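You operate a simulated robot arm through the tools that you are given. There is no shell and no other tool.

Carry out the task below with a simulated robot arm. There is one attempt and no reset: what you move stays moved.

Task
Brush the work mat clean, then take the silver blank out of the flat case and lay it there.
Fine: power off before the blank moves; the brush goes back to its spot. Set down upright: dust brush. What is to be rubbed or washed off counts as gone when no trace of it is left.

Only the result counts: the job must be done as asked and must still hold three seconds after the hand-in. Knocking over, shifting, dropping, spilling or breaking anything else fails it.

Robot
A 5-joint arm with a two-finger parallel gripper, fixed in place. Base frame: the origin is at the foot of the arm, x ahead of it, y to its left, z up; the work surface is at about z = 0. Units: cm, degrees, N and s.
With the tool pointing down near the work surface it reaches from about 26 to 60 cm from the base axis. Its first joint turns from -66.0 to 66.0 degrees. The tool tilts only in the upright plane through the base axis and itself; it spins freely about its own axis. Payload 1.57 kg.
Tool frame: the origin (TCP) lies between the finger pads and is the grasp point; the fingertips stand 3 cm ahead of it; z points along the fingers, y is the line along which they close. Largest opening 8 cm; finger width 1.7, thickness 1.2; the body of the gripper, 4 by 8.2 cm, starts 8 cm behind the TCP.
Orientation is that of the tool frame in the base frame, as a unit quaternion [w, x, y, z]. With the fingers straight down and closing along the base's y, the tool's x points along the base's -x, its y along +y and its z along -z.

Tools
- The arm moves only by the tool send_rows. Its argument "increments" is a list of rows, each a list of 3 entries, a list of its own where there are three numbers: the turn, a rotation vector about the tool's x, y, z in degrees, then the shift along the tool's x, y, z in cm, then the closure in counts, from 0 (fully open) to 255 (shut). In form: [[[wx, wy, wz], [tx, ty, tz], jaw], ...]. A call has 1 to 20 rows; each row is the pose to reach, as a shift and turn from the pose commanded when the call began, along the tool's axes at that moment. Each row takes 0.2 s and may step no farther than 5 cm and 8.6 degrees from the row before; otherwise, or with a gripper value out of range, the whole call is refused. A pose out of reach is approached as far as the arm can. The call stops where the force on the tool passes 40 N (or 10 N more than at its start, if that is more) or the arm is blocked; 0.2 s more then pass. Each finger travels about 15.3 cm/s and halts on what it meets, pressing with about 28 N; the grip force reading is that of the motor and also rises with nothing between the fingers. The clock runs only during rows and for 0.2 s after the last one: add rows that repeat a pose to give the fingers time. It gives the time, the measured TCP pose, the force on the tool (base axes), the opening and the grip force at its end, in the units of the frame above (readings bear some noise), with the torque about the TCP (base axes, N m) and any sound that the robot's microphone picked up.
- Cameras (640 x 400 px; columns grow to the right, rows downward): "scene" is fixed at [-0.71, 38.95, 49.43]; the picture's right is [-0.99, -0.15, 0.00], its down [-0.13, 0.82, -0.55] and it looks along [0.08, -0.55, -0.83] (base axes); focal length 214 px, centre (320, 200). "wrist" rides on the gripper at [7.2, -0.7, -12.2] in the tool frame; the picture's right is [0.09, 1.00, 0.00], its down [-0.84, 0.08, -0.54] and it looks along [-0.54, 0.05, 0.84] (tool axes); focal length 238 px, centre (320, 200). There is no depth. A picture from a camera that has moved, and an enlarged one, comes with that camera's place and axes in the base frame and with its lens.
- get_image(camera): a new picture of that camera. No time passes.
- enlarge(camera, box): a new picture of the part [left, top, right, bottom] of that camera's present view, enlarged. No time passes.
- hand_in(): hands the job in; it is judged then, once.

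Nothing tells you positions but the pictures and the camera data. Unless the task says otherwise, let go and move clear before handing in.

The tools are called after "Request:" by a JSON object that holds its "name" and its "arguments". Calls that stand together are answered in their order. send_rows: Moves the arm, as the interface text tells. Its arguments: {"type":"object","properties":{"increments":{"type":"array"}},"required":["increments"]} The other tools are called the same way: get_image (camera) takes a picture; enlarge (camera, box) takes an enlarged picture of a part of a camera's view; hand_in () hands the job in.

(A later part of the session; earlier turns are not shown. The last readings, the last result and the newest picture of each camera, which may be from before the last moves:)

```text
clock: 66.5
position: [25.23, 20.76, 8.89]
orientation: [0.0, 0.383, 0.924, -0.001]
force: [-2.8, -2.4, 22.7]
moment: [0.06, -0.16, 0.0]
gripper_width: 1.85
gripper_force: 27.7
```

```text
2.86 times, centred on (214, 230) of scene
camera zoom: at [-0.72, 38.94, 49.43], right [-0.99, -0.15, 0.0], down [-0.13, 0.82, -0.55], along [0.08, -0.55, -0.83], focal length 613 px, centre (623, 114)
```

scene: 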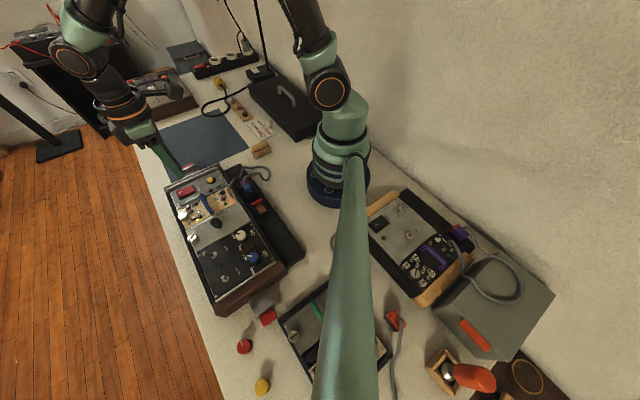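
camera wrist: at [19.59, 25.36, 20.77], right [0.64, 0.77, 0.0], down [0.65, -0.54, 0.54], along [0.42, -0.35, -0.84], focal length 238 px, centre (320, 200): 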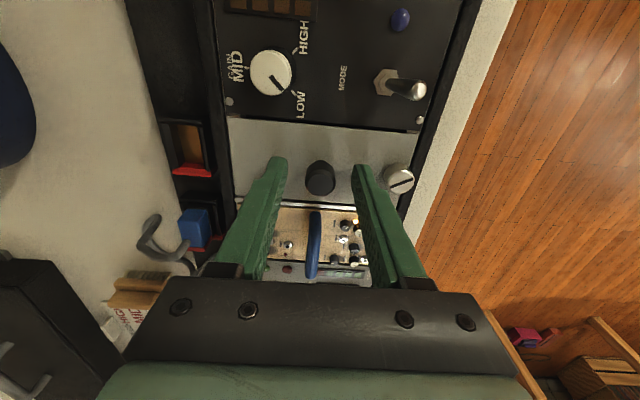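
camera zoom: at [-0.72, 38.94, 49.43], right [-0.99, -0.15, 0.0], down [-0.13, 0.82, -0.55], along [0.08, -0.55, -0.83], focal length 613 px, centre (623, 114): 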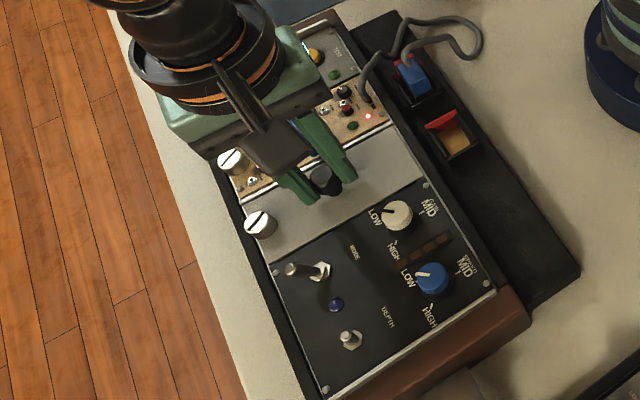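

The force simply reversed, so either the fingers slide on the knob or the blank binds in its slot. I'll look closely from the wrist before releasing.

Request:
{"name": "enlarge", "arguments": {"camera": "wrist", "box": [220, 100, 420, 225]}}

Request:
{"name": "enlarge", "arguments": {"camera": "scene", "box": [170, 195, 266, 255]}}

```text
3.20 times, centred on (320, 162) of wrist
camera zoom: at [19.61, 25.38, 20.92], right [0.64, 0.77, 0.0], down [0.65, -0.54, 0.54], along [0.42, -0.35, -0.84], focal length 763 px, centre (320, 320)
```

zoom: 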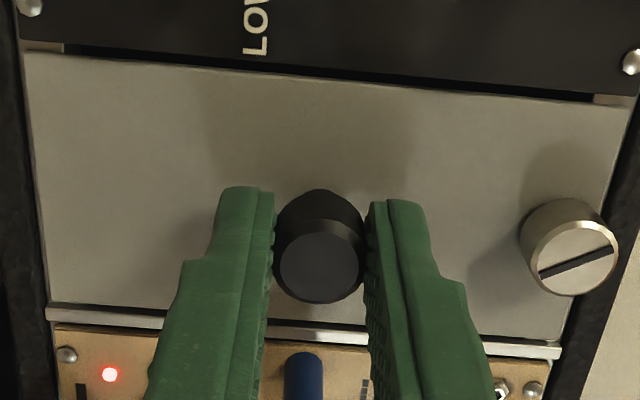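

```text
6.67 times, centred on (218, 225) of scene
camera zoom: at [-0.72, 38.94, 49.43], right [-0.99, -0.15, 0.0], down [-0.13, 0.82, -0.55], along [0.08, -0.55, -0.83], focal length 1430 px, centre (1000, 33)
```

zoom: 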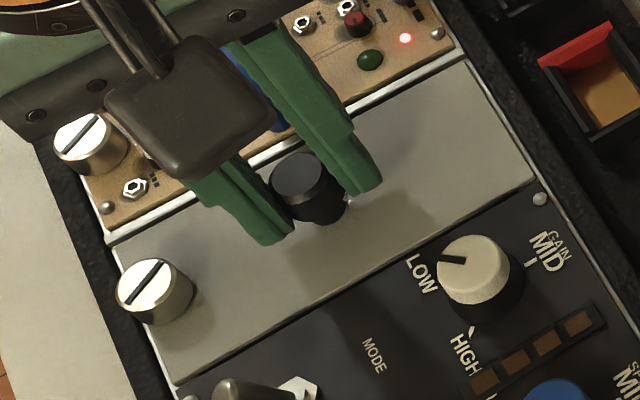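

The knob and screw may have risen a hair. I'll compare with exactly the same picture crop as before gripping.

Request:
{"name": "enlarge", "arguments": {"camera": "scene", "box": [170, 180, 266, 240]}}

Request:
{"name": "enlarge", "arguments": {"camera": "scene", "box": [170, 200, 234, 250]}}

```text
6.67 times, centred on (218, 210) of scene
camera zoom: at [-0.72, 38.94, 49.43], right [-0.99, -0.15, 0.0], down [-0.13, 0.82, -0.55], along [0.08, -0.55, -0.83], focal length 1430 px, centre (1000, 133)
```

zoom: 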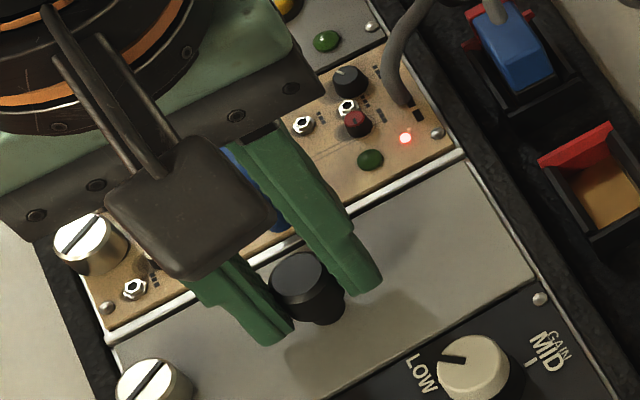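

```text
8.00 times, centred on (202, 225) of scene
camera zoom: at [-0.72, 38.94, 49.43], right [-0.99, -0.15, 0.0], down [-0.13, 0.82, -0.55], along [0.08, -0.55, -0.83], focal length 1716 px, centre (1264, 0)
```

zoom: 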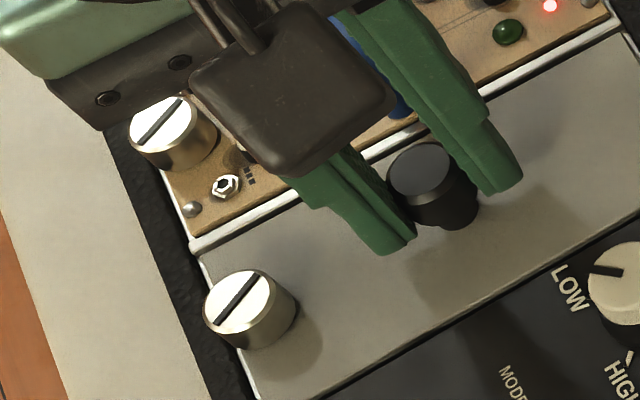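

The blank has not moved at all; it's locked. I release the knob, rise 4 cm and shift over the thumbscrew at about (29.0, 24.7).

Request:
{"name": "send_rows", "arguments": {"increments": [[[0, 0, 0], [0, 0, 0], 180], [[0, 0, 0], [0, 0, 0], 115], [[0, 0, 0], [0, 0, 0], 115], [[0, 0, 0], [0, 0, -2], 115], [[0, 0, 0], [0, 0, -4], 115], [[0, 0, 0], [0.05, 2.7, -4], 115], [[0, 0, 0], [0.07, 5.4, -4], 115], [[0, 0, 0], [0.07, 5.4, -4], 115]]}}

Request:
{"name": "enlarge", "arguments": {"camera": "wrist", "box": [220, 100, 420, 225]}}

Request:
{"name": "enlarge", "arguments": {"camera": "scene", "box": [150, 180, 246, 260]}}

```text
clock: 68.3
position: [28.97, 24.68, 12.78]
orientation: [0.0, 0.382, 0.924, -0.001]
force: [0.1, 0.6, 1.1]
moment: [0.02, -0.03, -0.01]
gripper_width: 4.38
gripper_force: 0.0
```

```text
3.20 times, centred on (320, 162) of wrist
camera zoom: at [23.37, 29.3, 24.85], right [0.64, 0.77, 0.0], down [0.65, -0.54, 0.54], along [0.42, -0.35, -0.84], focal length 763 px, centre (320, 320)
```

zoom: 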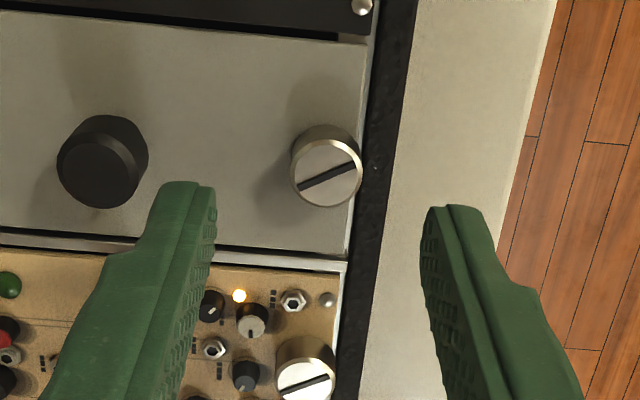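

```text
5.00 times, centred on (198, 220) of scene
camera zoom: at [-0.71, 38.95, 49.43], right [-0.99, -0.15, 0.0], down [-0.13, 0.82, -0.55], along [0.08, -0.55, -0.83], focal length 1072 px, centre (930, 100)
```

zoom: 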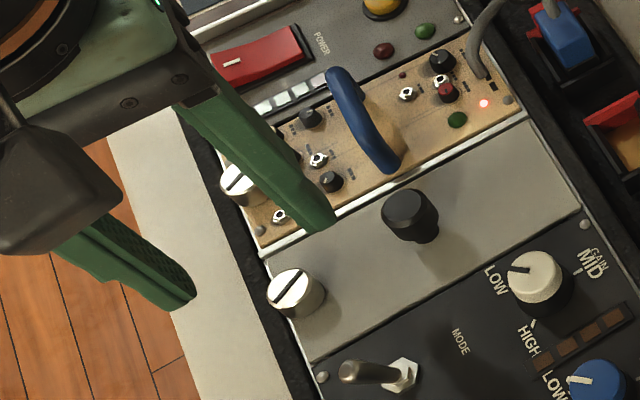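

The thumbscrew is 0.2 cm off along the jaw axis. I correct that and descend so the tips are about 0.5 cm above the panel, then check.

Request:
{"name": "send_rows", "arguments": {"increments": [[[0, 0, 0], [0, 0.2, 0.5], 115], [[0, 0, 0], [0, 0.2, 2], 115], [[0, 0, 0], [0, 0.2, 3.3], 115], [[0, 0, 0], [0, 0.2, 4.1], 115], [[0, 0, 0], [0, 0.2, 4.1], 115]]}}

Request:
{"name": "enlarge", "arguments": {"camera": "wrist", "box": [220, 100, 420, 225]}}

Request:
{"name": "enlarge", "arguments": {"camera": "scene", "box": [150, 190, 246, 270]}}

```text
clock: 69.5
position: [29.11, 24.78, 8.51]
orientation: [-0.001, 0.383, 0.924, -0.001]
force: [-0.5, -1.0, -0.6]
moment: [0.0, -0.03, 0.01]
gripper_width: 4.42
gripper_force: 0.0
```

```text
3.20 times, centred on (320, 162) of wrist
camera zoom: at [23.52, 29.37, 20.71], right [0.64, 0.77, 0.0], down [0.65, -0.54, 0.54], along [0.42, -0.35, -0.84], focal length 763 px, centre (320, 320)
```

zoom: 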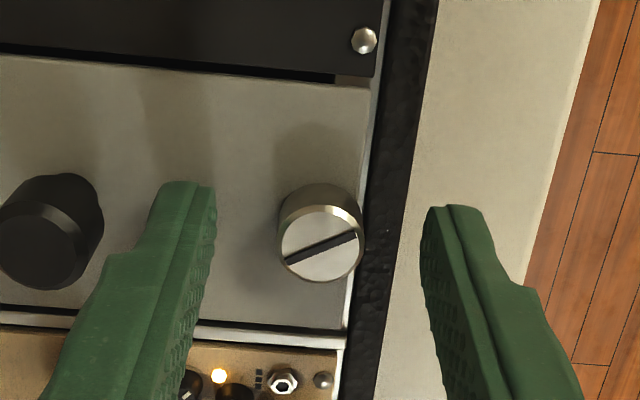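

```text
5.00 times, centred on (198, 230) of scene
camera zoom: at [-0.71, 38.95, 49.43], right [-0.99, -0.15, 0.0], down [-0.13, 0.82, -0.55], along [0.08, -0.55, -0.83], focal length 1072 px, centre (930, 50)
```

zoom: 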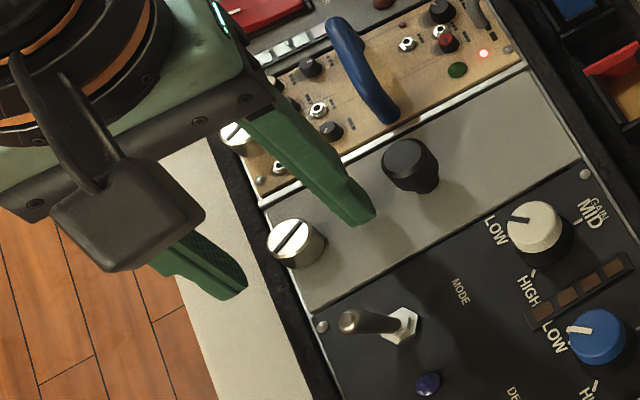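

The thumbscrew is centred between the jaws. I grip it and read the forces before turning.

Request:
{"name": "send_rows", "arguments": {"increments": [[[0, 0, 0], [0, 0, 0], 170], [[0, 0, 0], [0, 0, 0], 220], [[0, 0, 0], [0, 0, 0], 255], [[0, 0, 0], [0, 0, 0], 255]]}}

Request:
{"name": "enlarge", "arguments": {"camera": "wrist", "box": [220, 100, 420, 225]}}

```text
clock: 70.5
position: [29.16, 24.81, 8.61]
orientation: [-0.001, 0.382, 0.924, -0.001]
force: [0.2, 0.7, -3.1]
moment: [0.11, -0.17, 0.0]
gripper_width: 1.68
gripper_force: 28.1
```

```text
3.20 times, centred on (320, 162) of wrist
camera zoom: at [23.52, 29.37, 20.73], right [0.64, 0.77, 0.0], down [0.65, -0.54, 0.54], along [0.42, -0.35, -0.84], focal length 763 px, centre (320, 320)
```

zoom: 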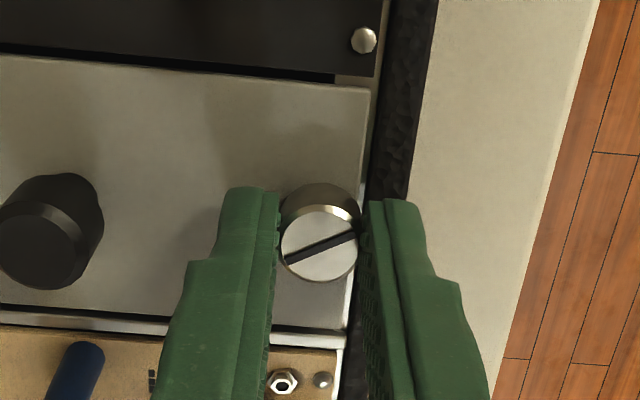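

Gripped on the head (1.68 cm). I turn counter-clockwise as seen from above, 30° first, watching the torque and the slot.

Request:
{"name": "send_rows", "arguments": {"increments": [[[0, 0, -5], [0, 0, 0], 255], [[0, 0, -10], [0, 0, 0], 255], [[0, 0, -15], [0, 0, 0], 255], [[0, 0, -20], [0, 0, 0], 255], [[0, 0, -25], [0, 0, 0], 255], [[0, 0, -30], [0, 0, 0], 255]]}}

Request:
{"name": "enlarge", "arguments": {"camera": "wrist", "box": [220, 100, 420, 225]}}

Request:
{"name": "enlarge", "arguments": {"camera": "scene", "box": [150, 190, 246, 270]}}

```text
clock: 71.9
position: [29.02, 24.7, 8.62]
orientation: [-0.002, 0.13, 0.992, -0.002]
force: [7.6, -17.4, -2.4]
moment: [-0.41, -0.53, -0.02]
gripper_width: 1.72
gripper_force: 27.7
```

```text
3.20 times, centred on (320, 162) of wrist
camera zoom: at [21.92, 25.91, 20.75], right [0.17, 0.99, 0.0], down [0.83, -0.14, 0.54], along [0.53, -0.09, -0.84], focal length 763 px, centre (320, 320)
```

zoom: 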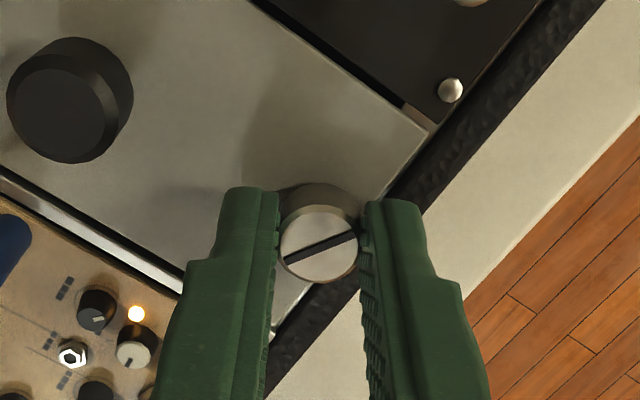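

```text
5.00 times, centred on (198, 230) of scene
camera zoom: at [-0.71, 38.95, 49.43], right [-0.99, -0.15, 0.0], down [-0.13, 0.82, -0.55], along [0.08, -0.55, -0.83], focal length 1072 px, centre (930, 50)
```

zoom: 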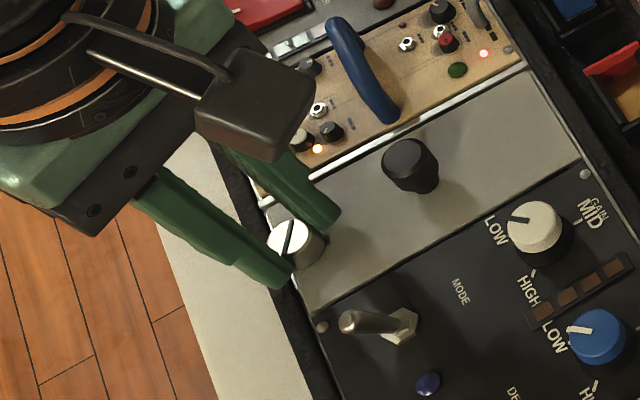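

The screw turns with the gripper (slot follows, torque low). Some side force built up from slight misalignment, so I nudge by a few tenths of a millimetre and keep turning.

Request:
{"name": "send_rows", "arguments": {"increments": [[[0, 0, 0], [-0.025, -0.03, 0], 255], [[0, 0, -6], [-0.025, -0.03, 0], 255], [[0, 0, -12], [-0.025, -0.03, 0], 255], [[0, 0, -18], [-0.025, -0.03, 0], 255], [[0, 0, -24], [-0.025, -0.03, 0], 255], [[0, 0, -30], [-0.025, -0.03, 0], 255]]}}

Request:
{"name": "enlarge", "arguments": {"camera": "wrist", "box": [220, 100, 420, 225]}}

Request:
{"name": "enlarge", "arguments": {"camera": "scene", "box": [150, 190, 246, 270]}}

```text
clock: 73.3
position: [29.1, 24.82, 8.63]
orientation: [-0.001, -0.132, 0.991, 0.001]
force: [-3.1, -2.5, 3.5]
moment: [-0.21, 0.38, -0.01]
gripper_width: 1.71
gripper_force: 28.3
```

```text
3.20 times, centred on (320, 162) of wrist
camera zoom: at [22.29, 22.23, 20.75], right [-0.35, 0.94, 0.0], down [0.79, 0.29, 0.54], along [0.51, 0.19, -0.84], focal length 763 px, centre (320, 320)
```

zoom: 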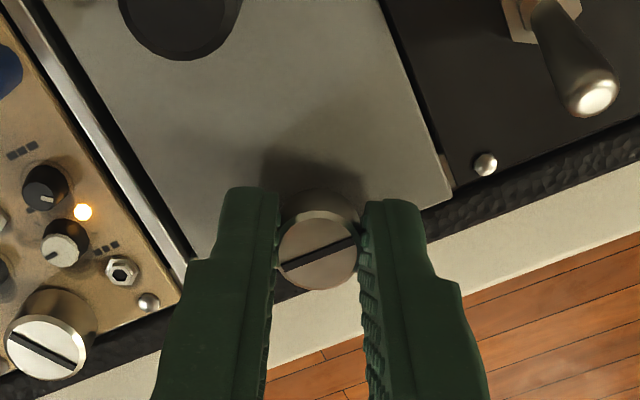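

```text
5.00 times, centred on (198, 230) of scene
camera zoom: at [-0.71, 38.95, 49.43], right [-0.99, -0.15, 0.0], down [-0.13, 0.82, -0.55], along [0.08, -0.55, -0.83], focal length 1072 px, centre (930, 50)
```

zoom: 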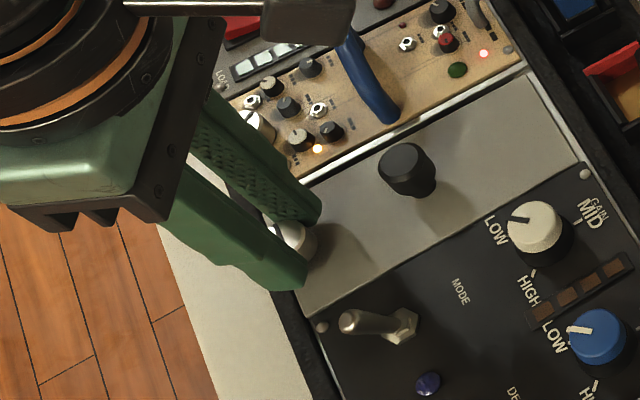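

60° turned with low resistance. I continue the counter-clockwise turn in further increments.

Request:
{"name": "send_rows", "arguments": {"increments": [[[0, 0, -6], [0, 0, 0], 255], [[0, 0, -12], [0, 0, 0], 255], [[0, 0, -18], [0, 0, 0], 255], [[0, 0, -24], [0, 0, 0], 255], [[0, 0, -30], [0, 0, 0], 255], [[0, 0, -36], [0, 0, 0], 255]]}}

Request:
{"name": "enlarge", "arguments": {"camera": "wrist", "box": [220, 100, 420, 225]}}

Request:
{"name": "enlarge", "arguments": {"camera": "scene", "box": [150, 190, 246, 270]}}

```text
clock: 74.7
position: [29.05, 24.74, 8.71]
orientation: [-0.001, -0.431, 0.903, 0.0]
force: [8.6, -8.7, -2.6]
moment: [-0.36, -0.43, -0.06]
gripper_width: 1.68
gripper_force: 28.3
```

```text
3.20 times, centred on (320, 162) of wrist
camera zoom: at [25.06, 18.69, 20.76], right [-0.83, 0.55, 0.0], down [0.47, 0.7, 0.54], along [0.3, 0.45, -0.84], focal length 763 px, centre (320, 320)
```

zoom: 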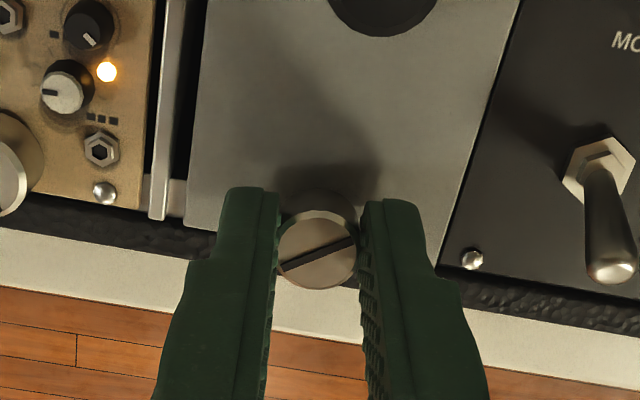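

```text
5.00 times, centred on (198, 230) of scene
camera zoom: at [-0.71, 38.95, 49.43], right [-0.99, -0.15, 0.0], down [-0.13, 0.82, -0.55], along [0.08, -0.55, -0.83], focal length 1072 px, centre (930, 50)
```

zoom: 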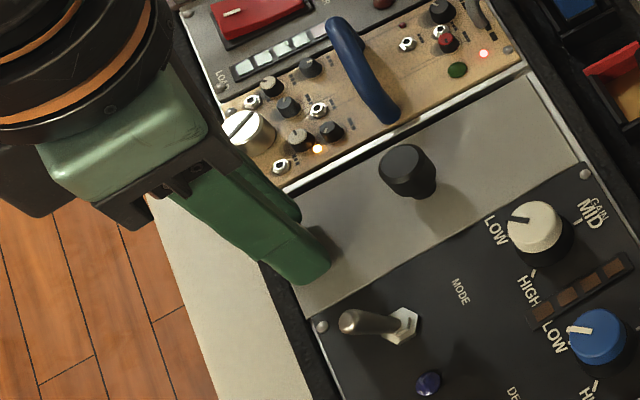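

About 96° turned and the blank seems to have loosened very slightly. I turn another ~80° in the same grip to be safe.

Request:
{"name": "send_rows", "arguments": {"increments": [[[0, 0, -7], [0, -0.02, 0], 255], [[0, 0, -14], [0, -0.02, 0], 255], [[0, 0, -21], [0, -0.02, 0], 255], [[0, 0, -28], [0, -0.02, 0], 255], [[0, 0, -35], [0, -0.02, 0], 255], [[0, 0, -42], [0, -0.02, 0], 255], [[0, 0, -49], [0, -0.02, 0], 255], [[0, 0, -56], [0, -0.02, 0], 255], [[0, 0, -63], [0, -0.02, 0], 255], [[0, 0, -70], [0, -0.02, 0], 255], [[0, 0, -77], [0, -0.02, 0], 255]]}}

Request:
{"name": "enlarge", "arguments": {"camera": "wrist", "box": [220, 100, 420, 225]}}

Request:
{"name": "enlarge", "arguments": {"camera": "scene", "box": [150, 190, 246, 270]}}

```text
clock: 77.1
position: [29.01, 24.77, 8.55]
orientation: [0.002, 0.9, -0.436, 0.0]
force: [2.4, 1.4, 1.1]
moment: [0.13, -0.16, -0.2]
gripper_width: 1.71
gripper_force: 27.9
```

```text
3.20 times, centred on (320, 162) of wrist
camera zoom: at [33.98, 19.47, 20.71], right [-0.73, -0.69, 0.0], down [-0.58, 0.61, 0.54], along [-0.37, 0.39, -0.84], focal length 763 px, centre (320, 320)
```

zoom: 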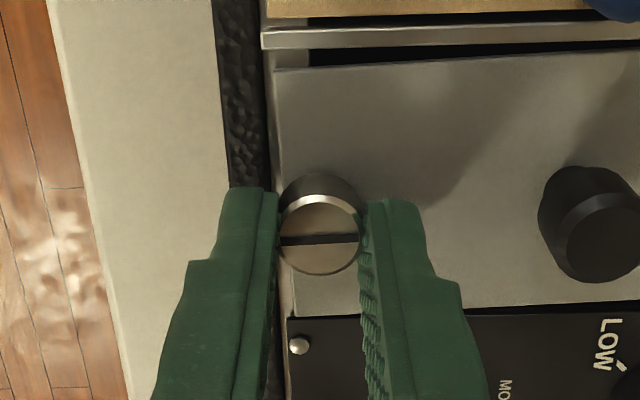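

```text
5.00 times, centred on (198, 230) of scene
camera zoom: at [-0.71, 38.95, 49.43], right [-0.99, -0.15, 0.0], down [-0.13, 0.82, -0.55], along [0.08, -0.55, -0.83], focal length 1072 px, centre (930, 50)
```

zoom: 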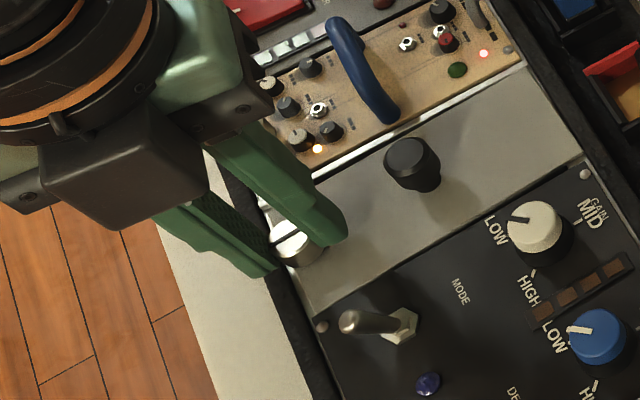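

The slot stopped following near the end: the screw has hit its loosened stop (about 150°). I release it, rise, and go back over the knob with the jaws along the panel.

Request:
{"name": "send_rows", "arguments": {"increments": [[[0, 0, 0], [0, 0, 0], 180], [[0, 0, 0], [0, 0, 0], 115], [[0, 0, 0], [0, 0, 0], 115], [[0, 0, 0], [0, 0, -2], 115], [[0, 0, 0], [0, 0, -4], 115], [[0, 0, -3], [0.3, 2, -5], 115], [[0, 0, -7], [0.6, 4, -5], 115], [[0, 0, -7], [0.78, 5.5, -5], 115], [[0, 0, -7], [0.78, 5.5, -5], 115]]}}

Request:
{"name": "enlarge", "arguments": {"camera": "wrist", "box": [220, 100, 420, 225]}}

Request:
{"name": "enlarge", "arguments": {"camera": "scene", "box": [150, 190, 246, 270]}}

Request:
{"name": "get_image", "arguments": {"camera": "wrist"}}

```text
clock: 79.1
position: [25.32, 20.63, 13.72]
orientation: [0.001, 0.924, -0.383, 0.0]
force: [0.1, -0.6, -0.4]
moment: [0.0, 0.01, 0.0]
gripper_width: 4.39
gripper_force: 0.1
```

```text
3.20 times, centred on (320, 162) of wrist
camera zoom: at [30.79, 16.05, 25.75], right [-0.64, -0.77, 0.0], down [-0.65, 0.54, 0.54], along [-0.42, 0.35, -0.84], focal length 763 px, centre (320, 320)
```

zoom: 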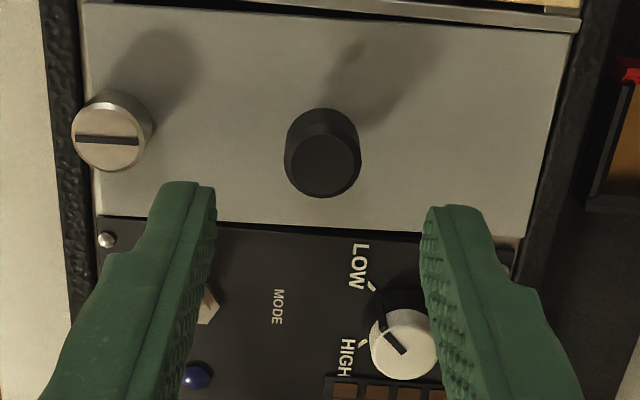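

```text
5.00 times, centred on (198, 230) of scene
camera zoom: at [-0.71, 38.95, 49.43], right [-0.99, -0.15, 0.0], down [-0.13, 0.82, -0.55], along [0.08, -0.55, -0.83], focal length 1072 px, centre (930, 50)
```

zoom: 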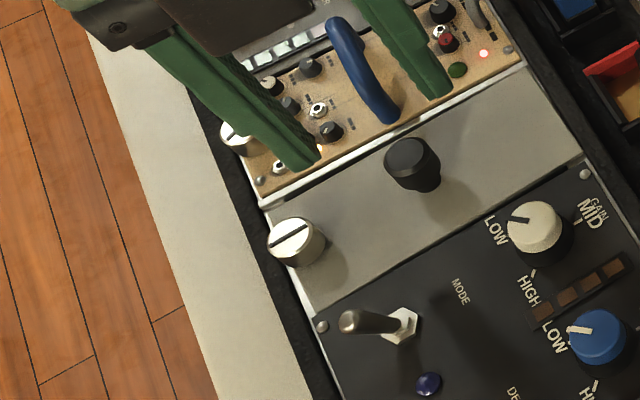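

```text
taken
camera wrist: at [30.79, 16.05, 25.75], right [-0.64, -0.77, 0.0], down [-0.65, 0.54, 0.54], along [-0.42, 0.35, -0.84], focal length 238 px, centre (320, 200)
```

wrist: 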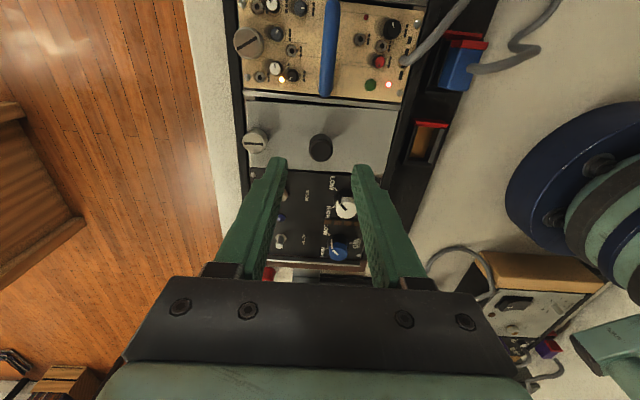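

The thumbscrew slot is now turned in line with the panel. I align on the knob, descend and grip it again.

Request:
{"name": "send_rows", "arguments": {"increments": [[[0, 0, 0], [0.18, 0.07, 0], 115], [[0, 0, 0], [0.18, 0.07, 1.5], 115], [[0, 0, 0], [0.18, 0.07, 3], 115], [[0, 0, 0], [0.18, 0.07, 4.3], 115], [[0, 0, 0], [0.18, 0.07, 5.1], 115], [[0, 0, 0], [0.18, 0.07, 5.1], 115]]}}

Request:
{"name": "enlarge", "arguments": {"camera": "wrist", "box": [220, 100, 420, 225]}}

Request:
{"name": "enlarge", "arguments": {"camera": "scene", "box": [150, 190, 246, 270]}}

```text
clock: 80.5
position: [25.35, 20.54, 8.45]
orientation: [0.001, 0.924, -0.382, 0.0]
force: [0.9, 0.1, 0.1]
moment: [-0.01, 0.01, 0.01]
gripper_width: 4.4
gripper_force: 0.0
```

```text
3.20 times, centred on (320, 162) of wrist
camera zoom: at [30.88, 15.95, 20.61], right [-0.64, -0.77, 0.0], down [-0.65, 0.54, 0.54], along [-0.42, 0.34, -0.84], focal length 763 px, centre (320, 320)
```

zoom: 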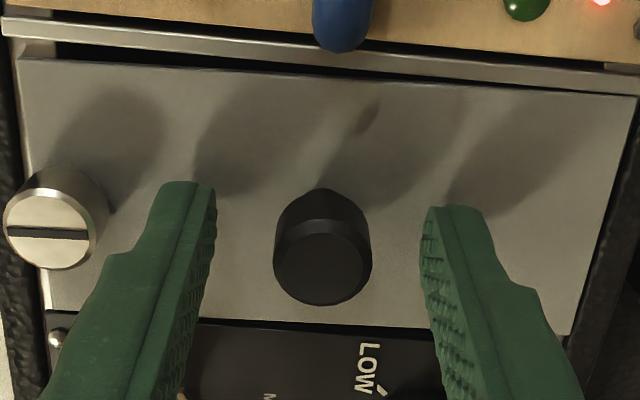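

```text
5.00 times, centred on (198, 230) of scene
camera zoom: at [-0.71, 38.95, 49.43], right [-0.99, -0.15, 0.0], down [-0.13, 0.82, -0.55], along [0.08, -0.55, -0.83], focal length 1072 px, centre (930, 50)
```

zoom: 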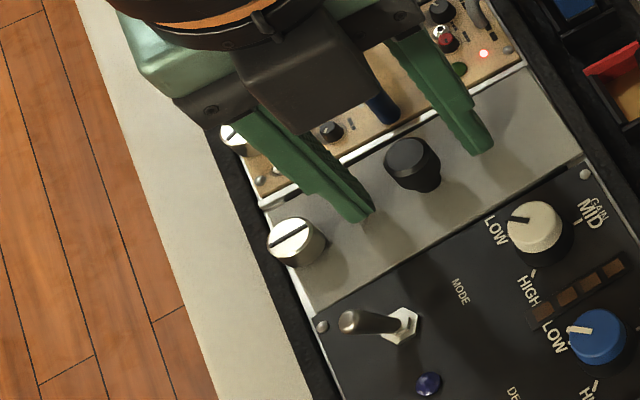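

Well centred. I grip the knob and try a small slow lift, reading the force.

Request:
{"name": "send_rows", "arguments": {"increments": [[[0, 0, 0], [0, 0, 0], 170], [[0, 0, 0], [0, 0, 0], 255], [[0, 0, 0], [0, 0, 0], 255], [[0, 0, 0], [0, 0, 0], 255]]}}

Request:
{"name": "send_rows", "arguments": {"increments": [[[0, 0, 0], [0, 0, -0.05], 255], [[0, 0, 0], [0, 0, -0.1], 255], [[0, 0, 0], [0, 0, -0.1], 255]]}}

```text
clock: 81.5
position: [25.29, 20.5, 8.65]
orientation: [0.001, 0.924, -0.382, 0.0]
force: [-1.2, -0.5, 1.6]
moment: [0.1, -0.09, -0.01]
gripper_width: 1.85
gripper_force: 28.1
```

```text
clock: 82.3
position: [25.25, 20.42, 8.71]
orientation: [0.001, 0.924, -0.383, -0.001]
force: [-0.5, -0.8, 0.0]
moment: [-0.05, -0.03, -0.05]
gripper_width: 1.84
gripper_force: 28.0
```

No resistance now — the blank is free. I lift it slowly and vertically.

Request:
{"name": "send_rows", "arguments": {"increments": [[[0, 0, 0], [0, 0, -0.1], 255], [[0, 0, 0], [0, 0, -0.2], 255], [[0, 0, 0], [0, 0, -0.3], 255], [[0, 0, 0], [0, 0, -0.45], 255], [[0, 0, 0], [0, 0, -0.6], 255], [[0, 0, 0], [0, 0, -0.8], 255], [[0, 0, 0], [0, 0, -1.0], 255]]}}

Request:
{"name": "enlarge", "arguments": {"camera": "wrist", "box": [220, 100, 420, 225]}}

Request:
{"name": "enlarge", "arguments": {"camera": "scene", "box": [150, 190, 246, 270]}}

```text
clock: 83.9
position: [25.4, 20.51, 9.7]
orientation: [0.001, 0.924, -0.382, 0.0]
force: [-0.4, -0.5, 0.0]
moment: [0.01, 0.02, 0.01]
gripper_width: 1.85
gripper_force: 28.4
```

```text
3.20 times, centred on (320, 162) of wrist
camera zoom: at [30.84, 15.91, 21.72], right [-0.64, -0.77, 0.0], down [-0.65, 0.54, 0.54], along [-0.42, 0.34, -0.84], focal length 763 px, centre (320, 320)
```

zoom: 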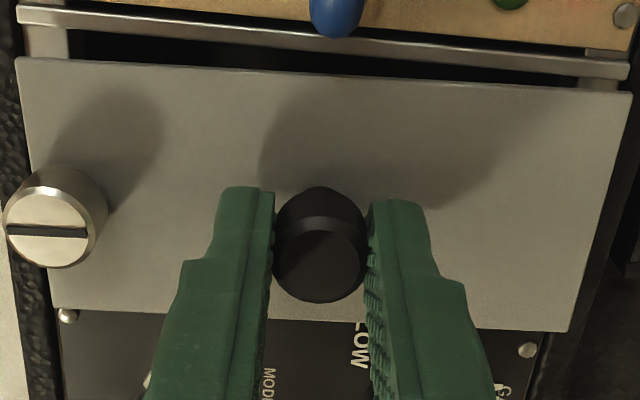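

```text
5.00 times, centred on (198, 230) of scene
camera zoom: at [-0.71, 38.95, 49.43], right [-0.99, -0.15, 0.0], down [-0.13, 0.82, -0.55], along [0.08, -0.55, -0.83], focal length 1072 px, centre (930, 50)
```

zoom: 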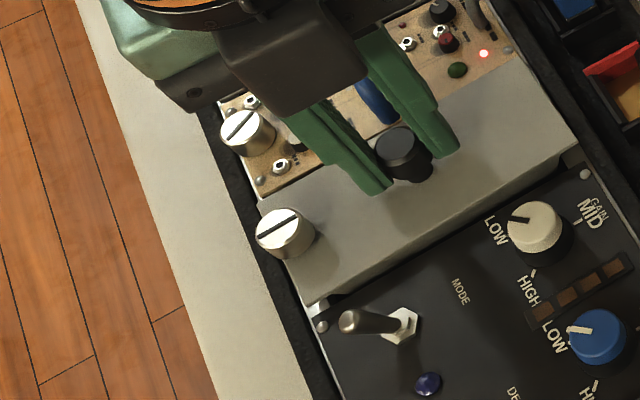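

The blank rises freely with the knob. I keep lifting slowly.

Request:
{"name": "send_rows", "arguments": {"increments": [[[0, 0, 0], [0, 0, -0.3], 255], [[0, 0, 0], [0, 0, -0.6], 255], [[0, 0, 0], [0, 0, -0.9], 255], [[0, 0, 0], [0, 0, -1.3], 255], [[0, 0, 0], [0, 0, -1.7], 255], [[0, 0, 0], [0, 0, -2.2], 255], [[0, 0, 0], [0, 0, -2.7], 255], [[0, 0, 0], [0, 0, -3.2], 255], [[0, 0, 0], [0, 0, -3.8], 255], [[0, 0, 0], [0, 0, -4.4], 255], [[0, 0, 0], [0, 0, -5.0], 255]]}}

Request:
{"name": "get_image", "arguments": {"camera": "wrist"}}

Request:
{"name": "get_image", "arguments": {"camera": "scene"}}

Request:
{"name": "enlarge", "arguments": {"camera": "scene", "box": [150, 180, 278, 270]}}

```text
clock: 86.3
position: [25.23, 20.53, 14.71]
orientation: [0.002, 0.924, -0.382, -0.001]
force: [-0.4, 0.6, -0.2]
moment: [0.03, -0.01, -0.02]
gripper_width: 1.87
gripper_force: 28.0
```

```text
taken
camera wrist: at [30.83, 15.94, 26.74], right [-0.64, -0.77, 0.0], down [-0.65, 0.54, 0.54], along [-0.42, 0.34, -0.84], focal length 238 px, centre (320, 200)
```

wrist: 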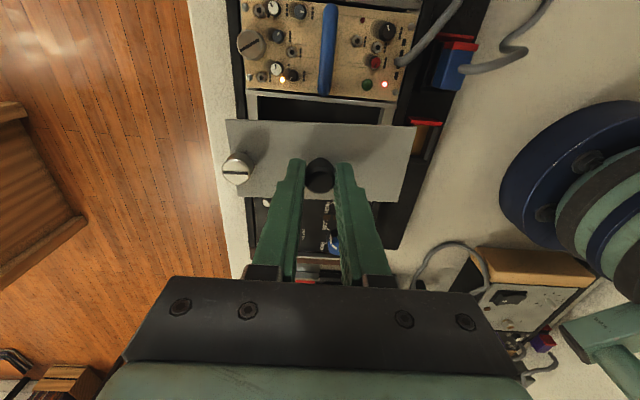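

```text
taken
```

scene: 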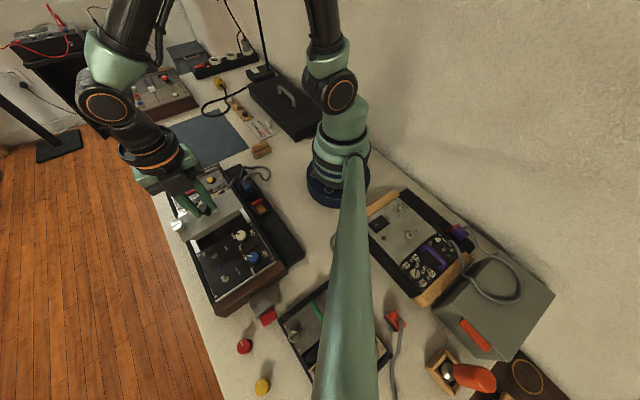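

```text
4.44 times, centred on (214, 225) of scene
camera zoom: at [-0.71, 38.95, 49.43], right [-0.99, -0.15, 0.0], down [-0.13, 0.82, -0.55], along [0.08, -0.55, -0.83], focal length 953 px, centre (791, 89)
```

zoom: 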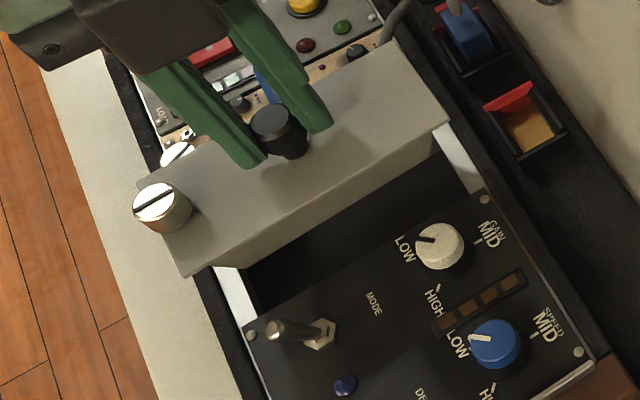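

The blank is out, with a body a couple of centimetres deep. I raise it another 5 cm to clear everything before carrying it over to the mat.

Request:
{"name": "send_rows", "arguments": {"increments": [[[0, 0, 0], [0, 0, -0.5], 255], [[0, 0, 0], [0, 0, -1.1], 255], [[0, 0, 0], [0, 0, -1.8], 255], [[0, 0, 0], [0, 0, -2.5], 255], [[0, 0, 0], [0, 0, -3.2], 255], [[0, 0, 0], [0, 0, -3.9], 255], [[0, 0, 0], [0, 0, -4.5], 255], [[0, 0, 0], [0, 0, -5], 255], [[0, 0, 0], [0, 0, -5.3], 255], [[0, 0, 0], [0, 0, -5.3], 255]]}}

Request:
{"name": "enlarge", "arguments": {"camera": "scene", "box": [130, 140, 290, 260]}}

Request:
{"name": "get_image", "arguments": {"camera": "wrist"}}

```text
clock: 88.5
position: [25.5, 20.52, 20.06]
orientation: [0.001, 0.924, -0.383, 0.0]
force: [0.0, -0.3, -0.8]
moment: [-0.02, 0.0, -0.03]
gripper_width: 1.85
gripper_force: 28.2
```

```text
3.33 times, centred on (210, 200) of scene
camera zoom: at [-0.71, 38.95, 49.43], right [-0.99, -0.15, 0.0], down [-0.13, 0.82, -0.55], along [0.08, -0.55, -0.83], focal length 715 px, centre (687, 200)
```

zoom: 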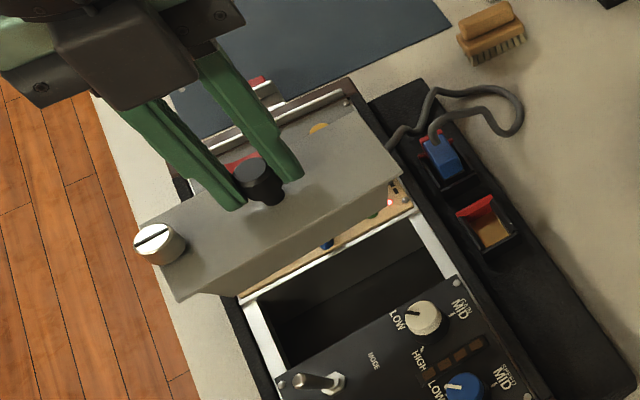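

```text
taken
camera wrist: at [30.87, 15.9, 32.08], right [-0.64, -0.77, 0.0], down [-0.65, 0.54, 0.54], along [-0.42, 0.35, -0.84], focal length 238 px, centre (320, 200)
```

wrist: 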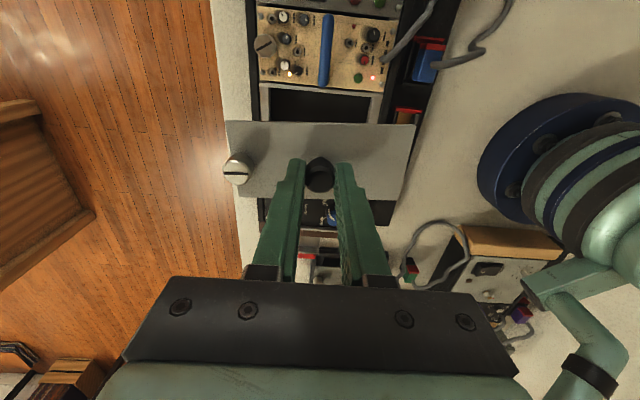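

The blank is well clear. I carry it smoothly toward the mat, keeping its orientation.

Request:
{"name": "send_rows", "arguments": {"increments": [[[0, 0, 0], [0.4, 0.06, 0], 255], [[0, 0, 0], [1.2, 0.2, 0], 255], [[0, 0, 0], [2.4, 0.4, 0], 255], [[0, 0, 0], [4, 0.65, 0], 255], [[0, 0, 0], [5.8, 0.95, 0], 255], [[0, 0, 0], [7.7, 1.25, 0], 255], [[0, 0, 0], [9.6, 1.6, 0], 255], [[0, 0, 0], [11.5, 1.9, 0], 255], [[0, 0, 0], [13.4, 2.2, 0], 255], [[0, 0, 0], [15.3, 2.5, 0], 255], [[0, 0, 0], [17.2, 2.8, 0], 255], [[0, 0, 0], [19.1, 3.1, 0], 255], [[0, 0, 0], [21, 3.45, 0], 255], [[0, 0, 0], [22.9, 3.75, 0], 255], [[0, 0, 0], [24.8, 4.1, 0], 255], [[0, 0, 0], [26.5, 4.4, 0], 255], [[0, 0, 0], [27.8, 4.6, 0], 255], [[0, 0, 0], [28.6, 4.7, 0], 255], [[0, 0, 0], [29, 4.8, 0], 255], [[0, 0, 0], [29, 4.8, 0], 255]]}}

Request:
{"name": "get_image", "arguments": {"camera": "wrist"}}

Request:
{"name": "get_image", "arguments": {"camera": "scene"}}

```text
clock: 92.7
position: [42.52, -3.33, 19.9]
orientation: [-0.001, 0.924, -0.382, -0.002]
force: [-0.5, 0.4, -0.9]
moment: [-0.03, -0.02, -0.01]
gripper_width: 1.85
gripper_force: 28.3
```

```text
taken
camera wrist: at [48.01, -7.98, 31.94], right [-0.64, -0.77, 0.0], down [-0.64, 0.54, 0.54], along [-0.42, 0.35, -0.84], focal length 238 px, centre (320, 200)
```

wrist: 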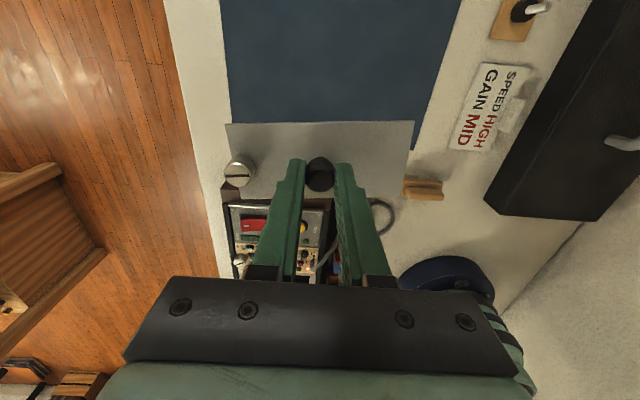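

```text
taken
```

scene: 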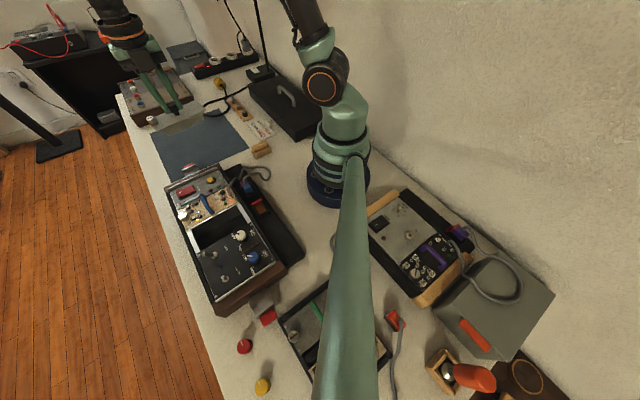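

The blank is still firmly held. I continue to over the mat centre at about (48, -11).

Request:
{"name": "send_rows", "arguments": {"increments": [[[0, 0, 0], [0.5, 0.1, 0], 255], [[0, 0, 0], [1.5, 0.3, 0], 255], [[0, 0, 0], [3, 0.6, 0], 255], [[0, 0, 0], [4.6, 0.9, 0], 255], [[0, 0, 0], [6.2, 1.2, 0], 255], [[0, 0, 0], [7.6, 1.4, 0], 255], [[0, 0, 0], [8.5, 1.6, 0], 255], [[0, 0, 0], [9, 1.7, 0], 255], [[0, 0, 0], [9, 1.7, 0], 255]]}}

Request:
{"name": "get_image", "arguments": {"camera": "wrist"}}

Request:
{"name": "enlarge", "arguments": {"camera": "scene", "box": [110, 60, 270, 180]}}

```text
clock: 94.7
position: [47.71, -10.98, 19.83]
orientation: [0.0, 0.924, -0.382, -0.002]
force: [-0.3, 0.4, -1.8]
moment: [-0.01, 0.03, -0.03]
gripper_width: 1.85
gripper_force: 28.4
```

```text
taken
camera wrist: at [53.18, -15.61, 31.86], right [-0.64, -0.77, 0.0], down [-0.64, 0.54, 0.55], along [-0.42, 0.35, -0.84], focal length 238 px, centre (320, 200)
```

wrist: 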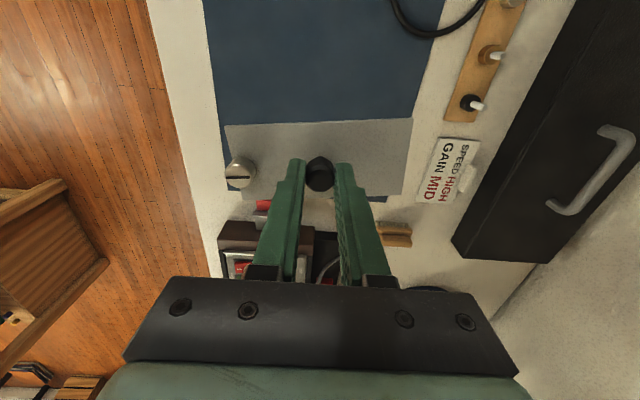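

```text
3.33 times, centred on (190, 120) of scene
camera zoom: at [-0.71, 38.95, 49.43], right [-0.99, -0.15, 0.0], down [-0.13, 0.82, -0.55], along [0.08, -0.55, -0.83], focal length 715 px, centre (753, 467)
```

zoom: 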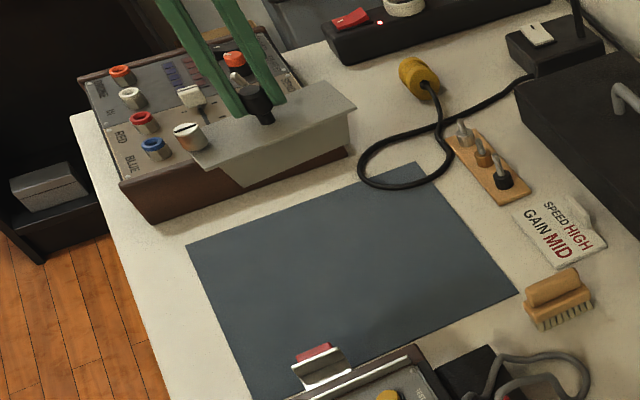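

The blank hovers over the middle of the mat (mat spans roughly u 14–38, v 29–56; all of the blank lies inside). I zoom in to judge the depth of its body before lowering.

Request:
{"name": "enlarge", "arguments": {"camera": "scene", "box": [140, 70, 220, 120]}}

Request:
{"name": "enlarge", "arguments": {"camera": "wrist", "box": [200, 90, 440, 240]}}

```text
8.00 times, centred on (180, 95) of scene
camera zoom: at [-0.71, 38.95, 49.43], right [-0.99, -0.15, 0.0], down [-0.13, 0.82, -0.55], along [0.08, -0.55, -0.83], focal length 1716 px, centre (1440, 1040)
```

zoom: 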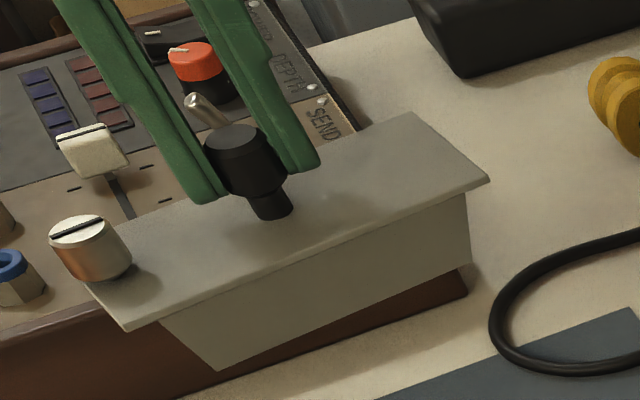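

```text
2.67 times, centred on (320, 165) of wrist
camera zoom: at [53.18, -15.61, 31.86], right [-0.64, -0.77, 0.0], down [-0.64, 0.54, 0.55], along [-0.42, 0.35, -0.84], focal length 636 px, centre (320, 293)
```

zoom: 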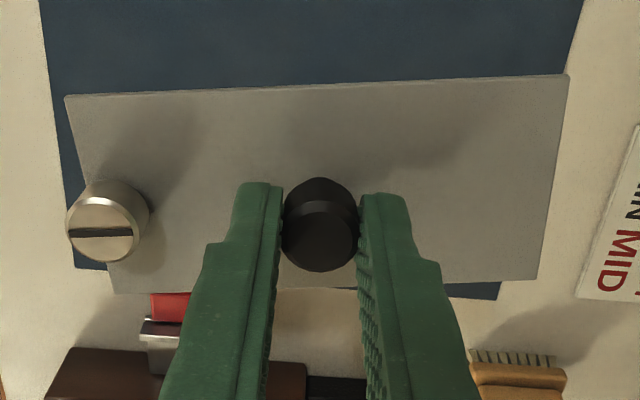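

The blank has a body about 2.6 cm deep under its plate, so contact should come near TCP z≈6.3. I lower it to just above, then creep.

Request:
{"name": "send_rows", "arguments": {"increments": [[[0, 0, 0], [0, 0, 0.6], 255], [[0, 0, 0], [0, 0, 1.8], 255], [[0, 0, 0], [0, 0, 3.3], 255], [[0, 0, 0], [0, 0, 5], 255], [[0, 0, 0], [0, 0, 6.7], 255], [[0, 0, 0], [0, 0, 8.3], 255], [[0, 0, 0], [0, 0, 9.7], 255], [[0, 0, 0], [0, 0, 10.8], 255], [[0, 0, 0], [0, 0, 11.5], 255], [[0, 0, 0], [0, 0, 12], 255], [[0, 0, 0], [0, 0, 12], 255]]}}

Request:
{"name": "enlarge", "arguments": {"camera": "scene", "box": [140, 90, 240, 170]}}

Request:
{"name": "get_image", "arguments": {"camera": "wrist"}}

```text
clock: 97.1
position: [47.51, -10.89, 7.87]
orientation: [0.0, 0.924, -0.383, -0.001]
force: [-0.1, 0.4, -1.6]
moment: [0.01, -0.01, 0.0]
gripper_width: 1.85
gripper_force: 28.0
```

```text
5.00 times, centred on (190, 130) of scene
camera zoom: at [-0.71, 38.95, 49.43], right [-0.99, -0.15, 0.0], down [-0.13, 0.82, -0.55], along [0.08, -0.55, -0.83], focal length 1072 px, centre (970, 550)
```

zoom: 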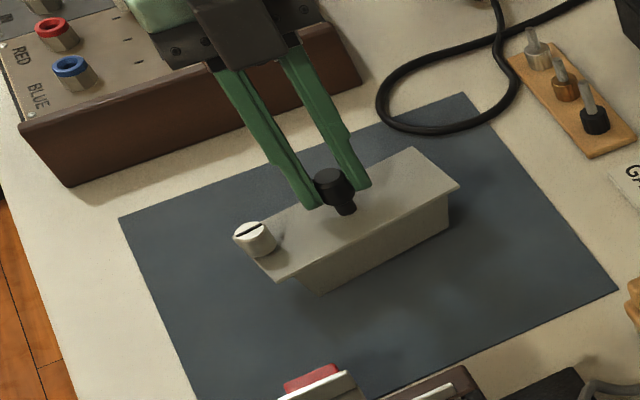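

```text
taken
camera wrist: at [53.13, -15.57, 19.91], right [-0.64, -0.77, 0.0], down [-0.64, 0.54, 0.54], along [-0.42, 0.35, -0.84], focal length 238 px, centre (320, 200)
```

wrist: 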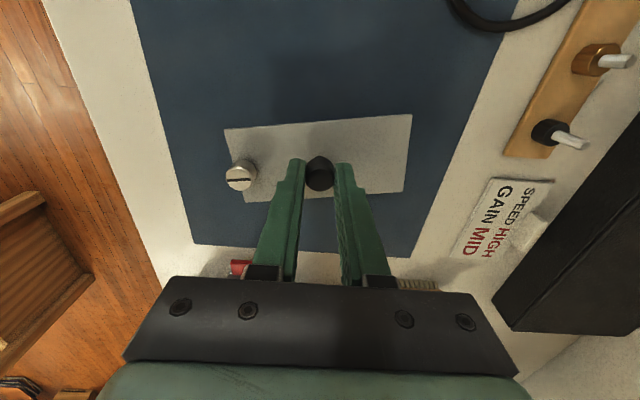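

The blank is centred above the mat, about 1.5 cm up. I creep down in small steps until it touches.

Request:
{"name": "send_rows", "arguments": {"increments": [[[0, 0, 0], [0, 0, 0.3], 255], [[0, 0, 0], [0, 0, 0.6], 255], [[0, 0, 0], [0, 0, 0.8], 255], [[0, 0, 0], [0, 0, 1.0], 255], [[0, 0, 0], [0, 0, 1.1], 255], [[0, 0, 0], [0, 0, 1.1], 255]]}}

Request:
{"name": "enlarge", "arguments": {"camera": "scene", "box": [160, 100, 240, 150]}}

```text
clock: 98.5
position: [47.68, -11.08, 6.89]
orientation: [0.0, 0.924, -0.383, 0.0]
force: [-6.6, -0.6, 21.7]
moment: [-0.03, 0.19, -0.06]
gripper_width: 1.87
gripper_force: 28.5
```

```text
8.00 times, centred on (200, 125) of scene
camera zoom: at [-0.72, 38.95, 49.43], right [-0.99, -0.15, 0.0], down [-0.13, 0.82, -0.55], along [0.08, -0.55, -0.83], focal length 1716 px, centre (1280, 800)
```

zoom: 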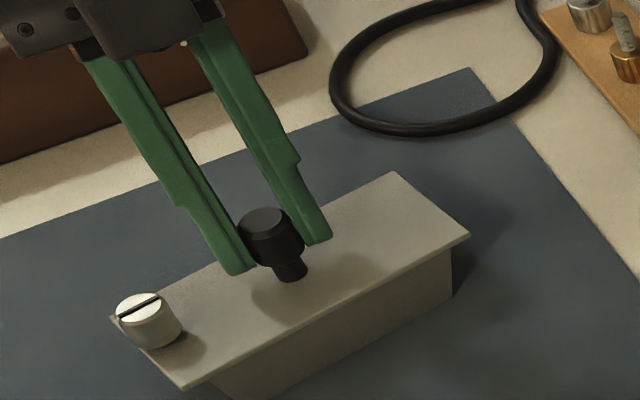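

The blank is resting on the mat (contact about 22 N). I ease off slightly, open the fingers and rise straight up.

Request:
{"name": "send_rows", "arguments": {"increments": [[[0, 0, 0], [0, 0, -0.04], 255], [[0, 0, 0], [0, 0, -0.06], 255], [[0, 0, 0], [0, 0, -0.06], 255]]}}

```text
clock: 99.3
position: [47.62, -10.96, 6.89]
orientation: [0.0, 0.924, -0.383, 0.0]
force: [1.8, -3.4, 12.0]
moment: [-0.33, -0.26, -0.09]
gripper_width: 1.86
gripper_force: 28.1
```

Request:
{"name": "send_rows", "arguments": {"increments": [[[0, 0, 0], [0, 0, -0.03], 240], [[0, 0, 0], [0, 0, -0.03], 180], [[0, 0, 0], [0, 0, -0.03], 115], [[0, 0, 0], [0, 0, -0.03], 115], [[0, 0, 0], [0, 0, -1], 115], [[0, 0, 0], [0, 0, -3], 115], [[0, 0, 0], [0, 0, -6], 115], [[0, 0, 0], [0, 0, -10], 115], [[0, 0, 0], [0, 0, -13], 115], [[0, 0, 0], [0, 0, -13], 115]]}}

Request:
{"name": "get_image", "arguments": {"camera": "wrist"}}

Request:
{"name": "get_image", "arguments": {"camera": "scene"}}

Request:
{"name": "enlarge", "arguments": {"camera": "scene", "box": [110, 80, 270, 180]}}

```text
clock: 101.5
position: [47.61, -10.93, 19.97]
orientation: [0.0, 0.924, -0.383, -0.002]
force: [0.3, 0.4, 0.0]
moment: [0.05, -0.02, 0.02]
gripper_width: 4.41
gripper_force: 0.0
```

```text
taken
camera wrist: at [53.19, -15.59, 31.91], right [-0.64, -0.77, 0.0], down [-0.64, 0.54, 0.55], along [-0.42, 0.35, -0.84], focal length 238 px, centre (320, 200)
```

wrist: 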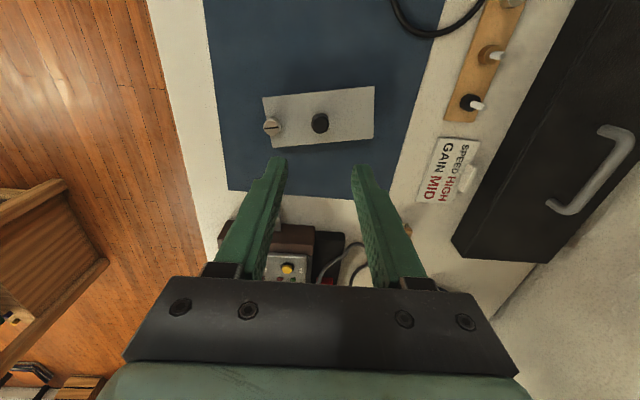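

```text
taken
```

scene: 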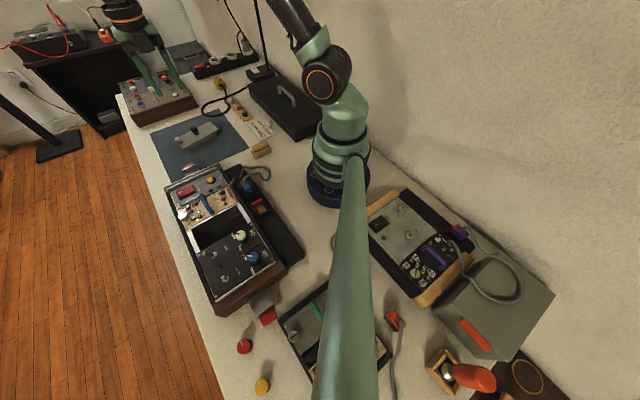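

```text
4.00 times, centred on (190, 130) of scene
camera zoom: at [-0.71, 38.95, 49.43], right [-0.99, -0.15, 0.0], down [-0.13, 0.82, -0.55], along [0.08, -0.55, -0.83], focal length 858 px, centre (840, 480)
```

zoom: 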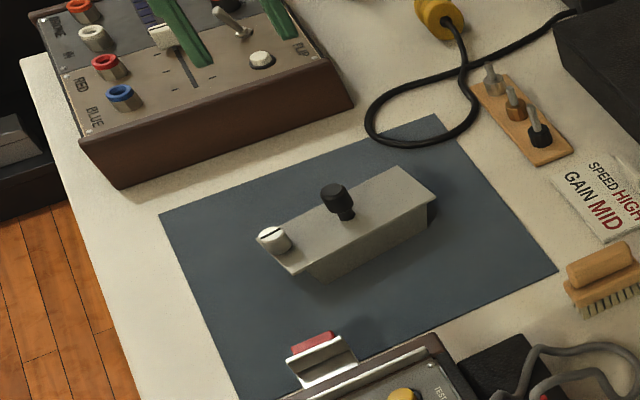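

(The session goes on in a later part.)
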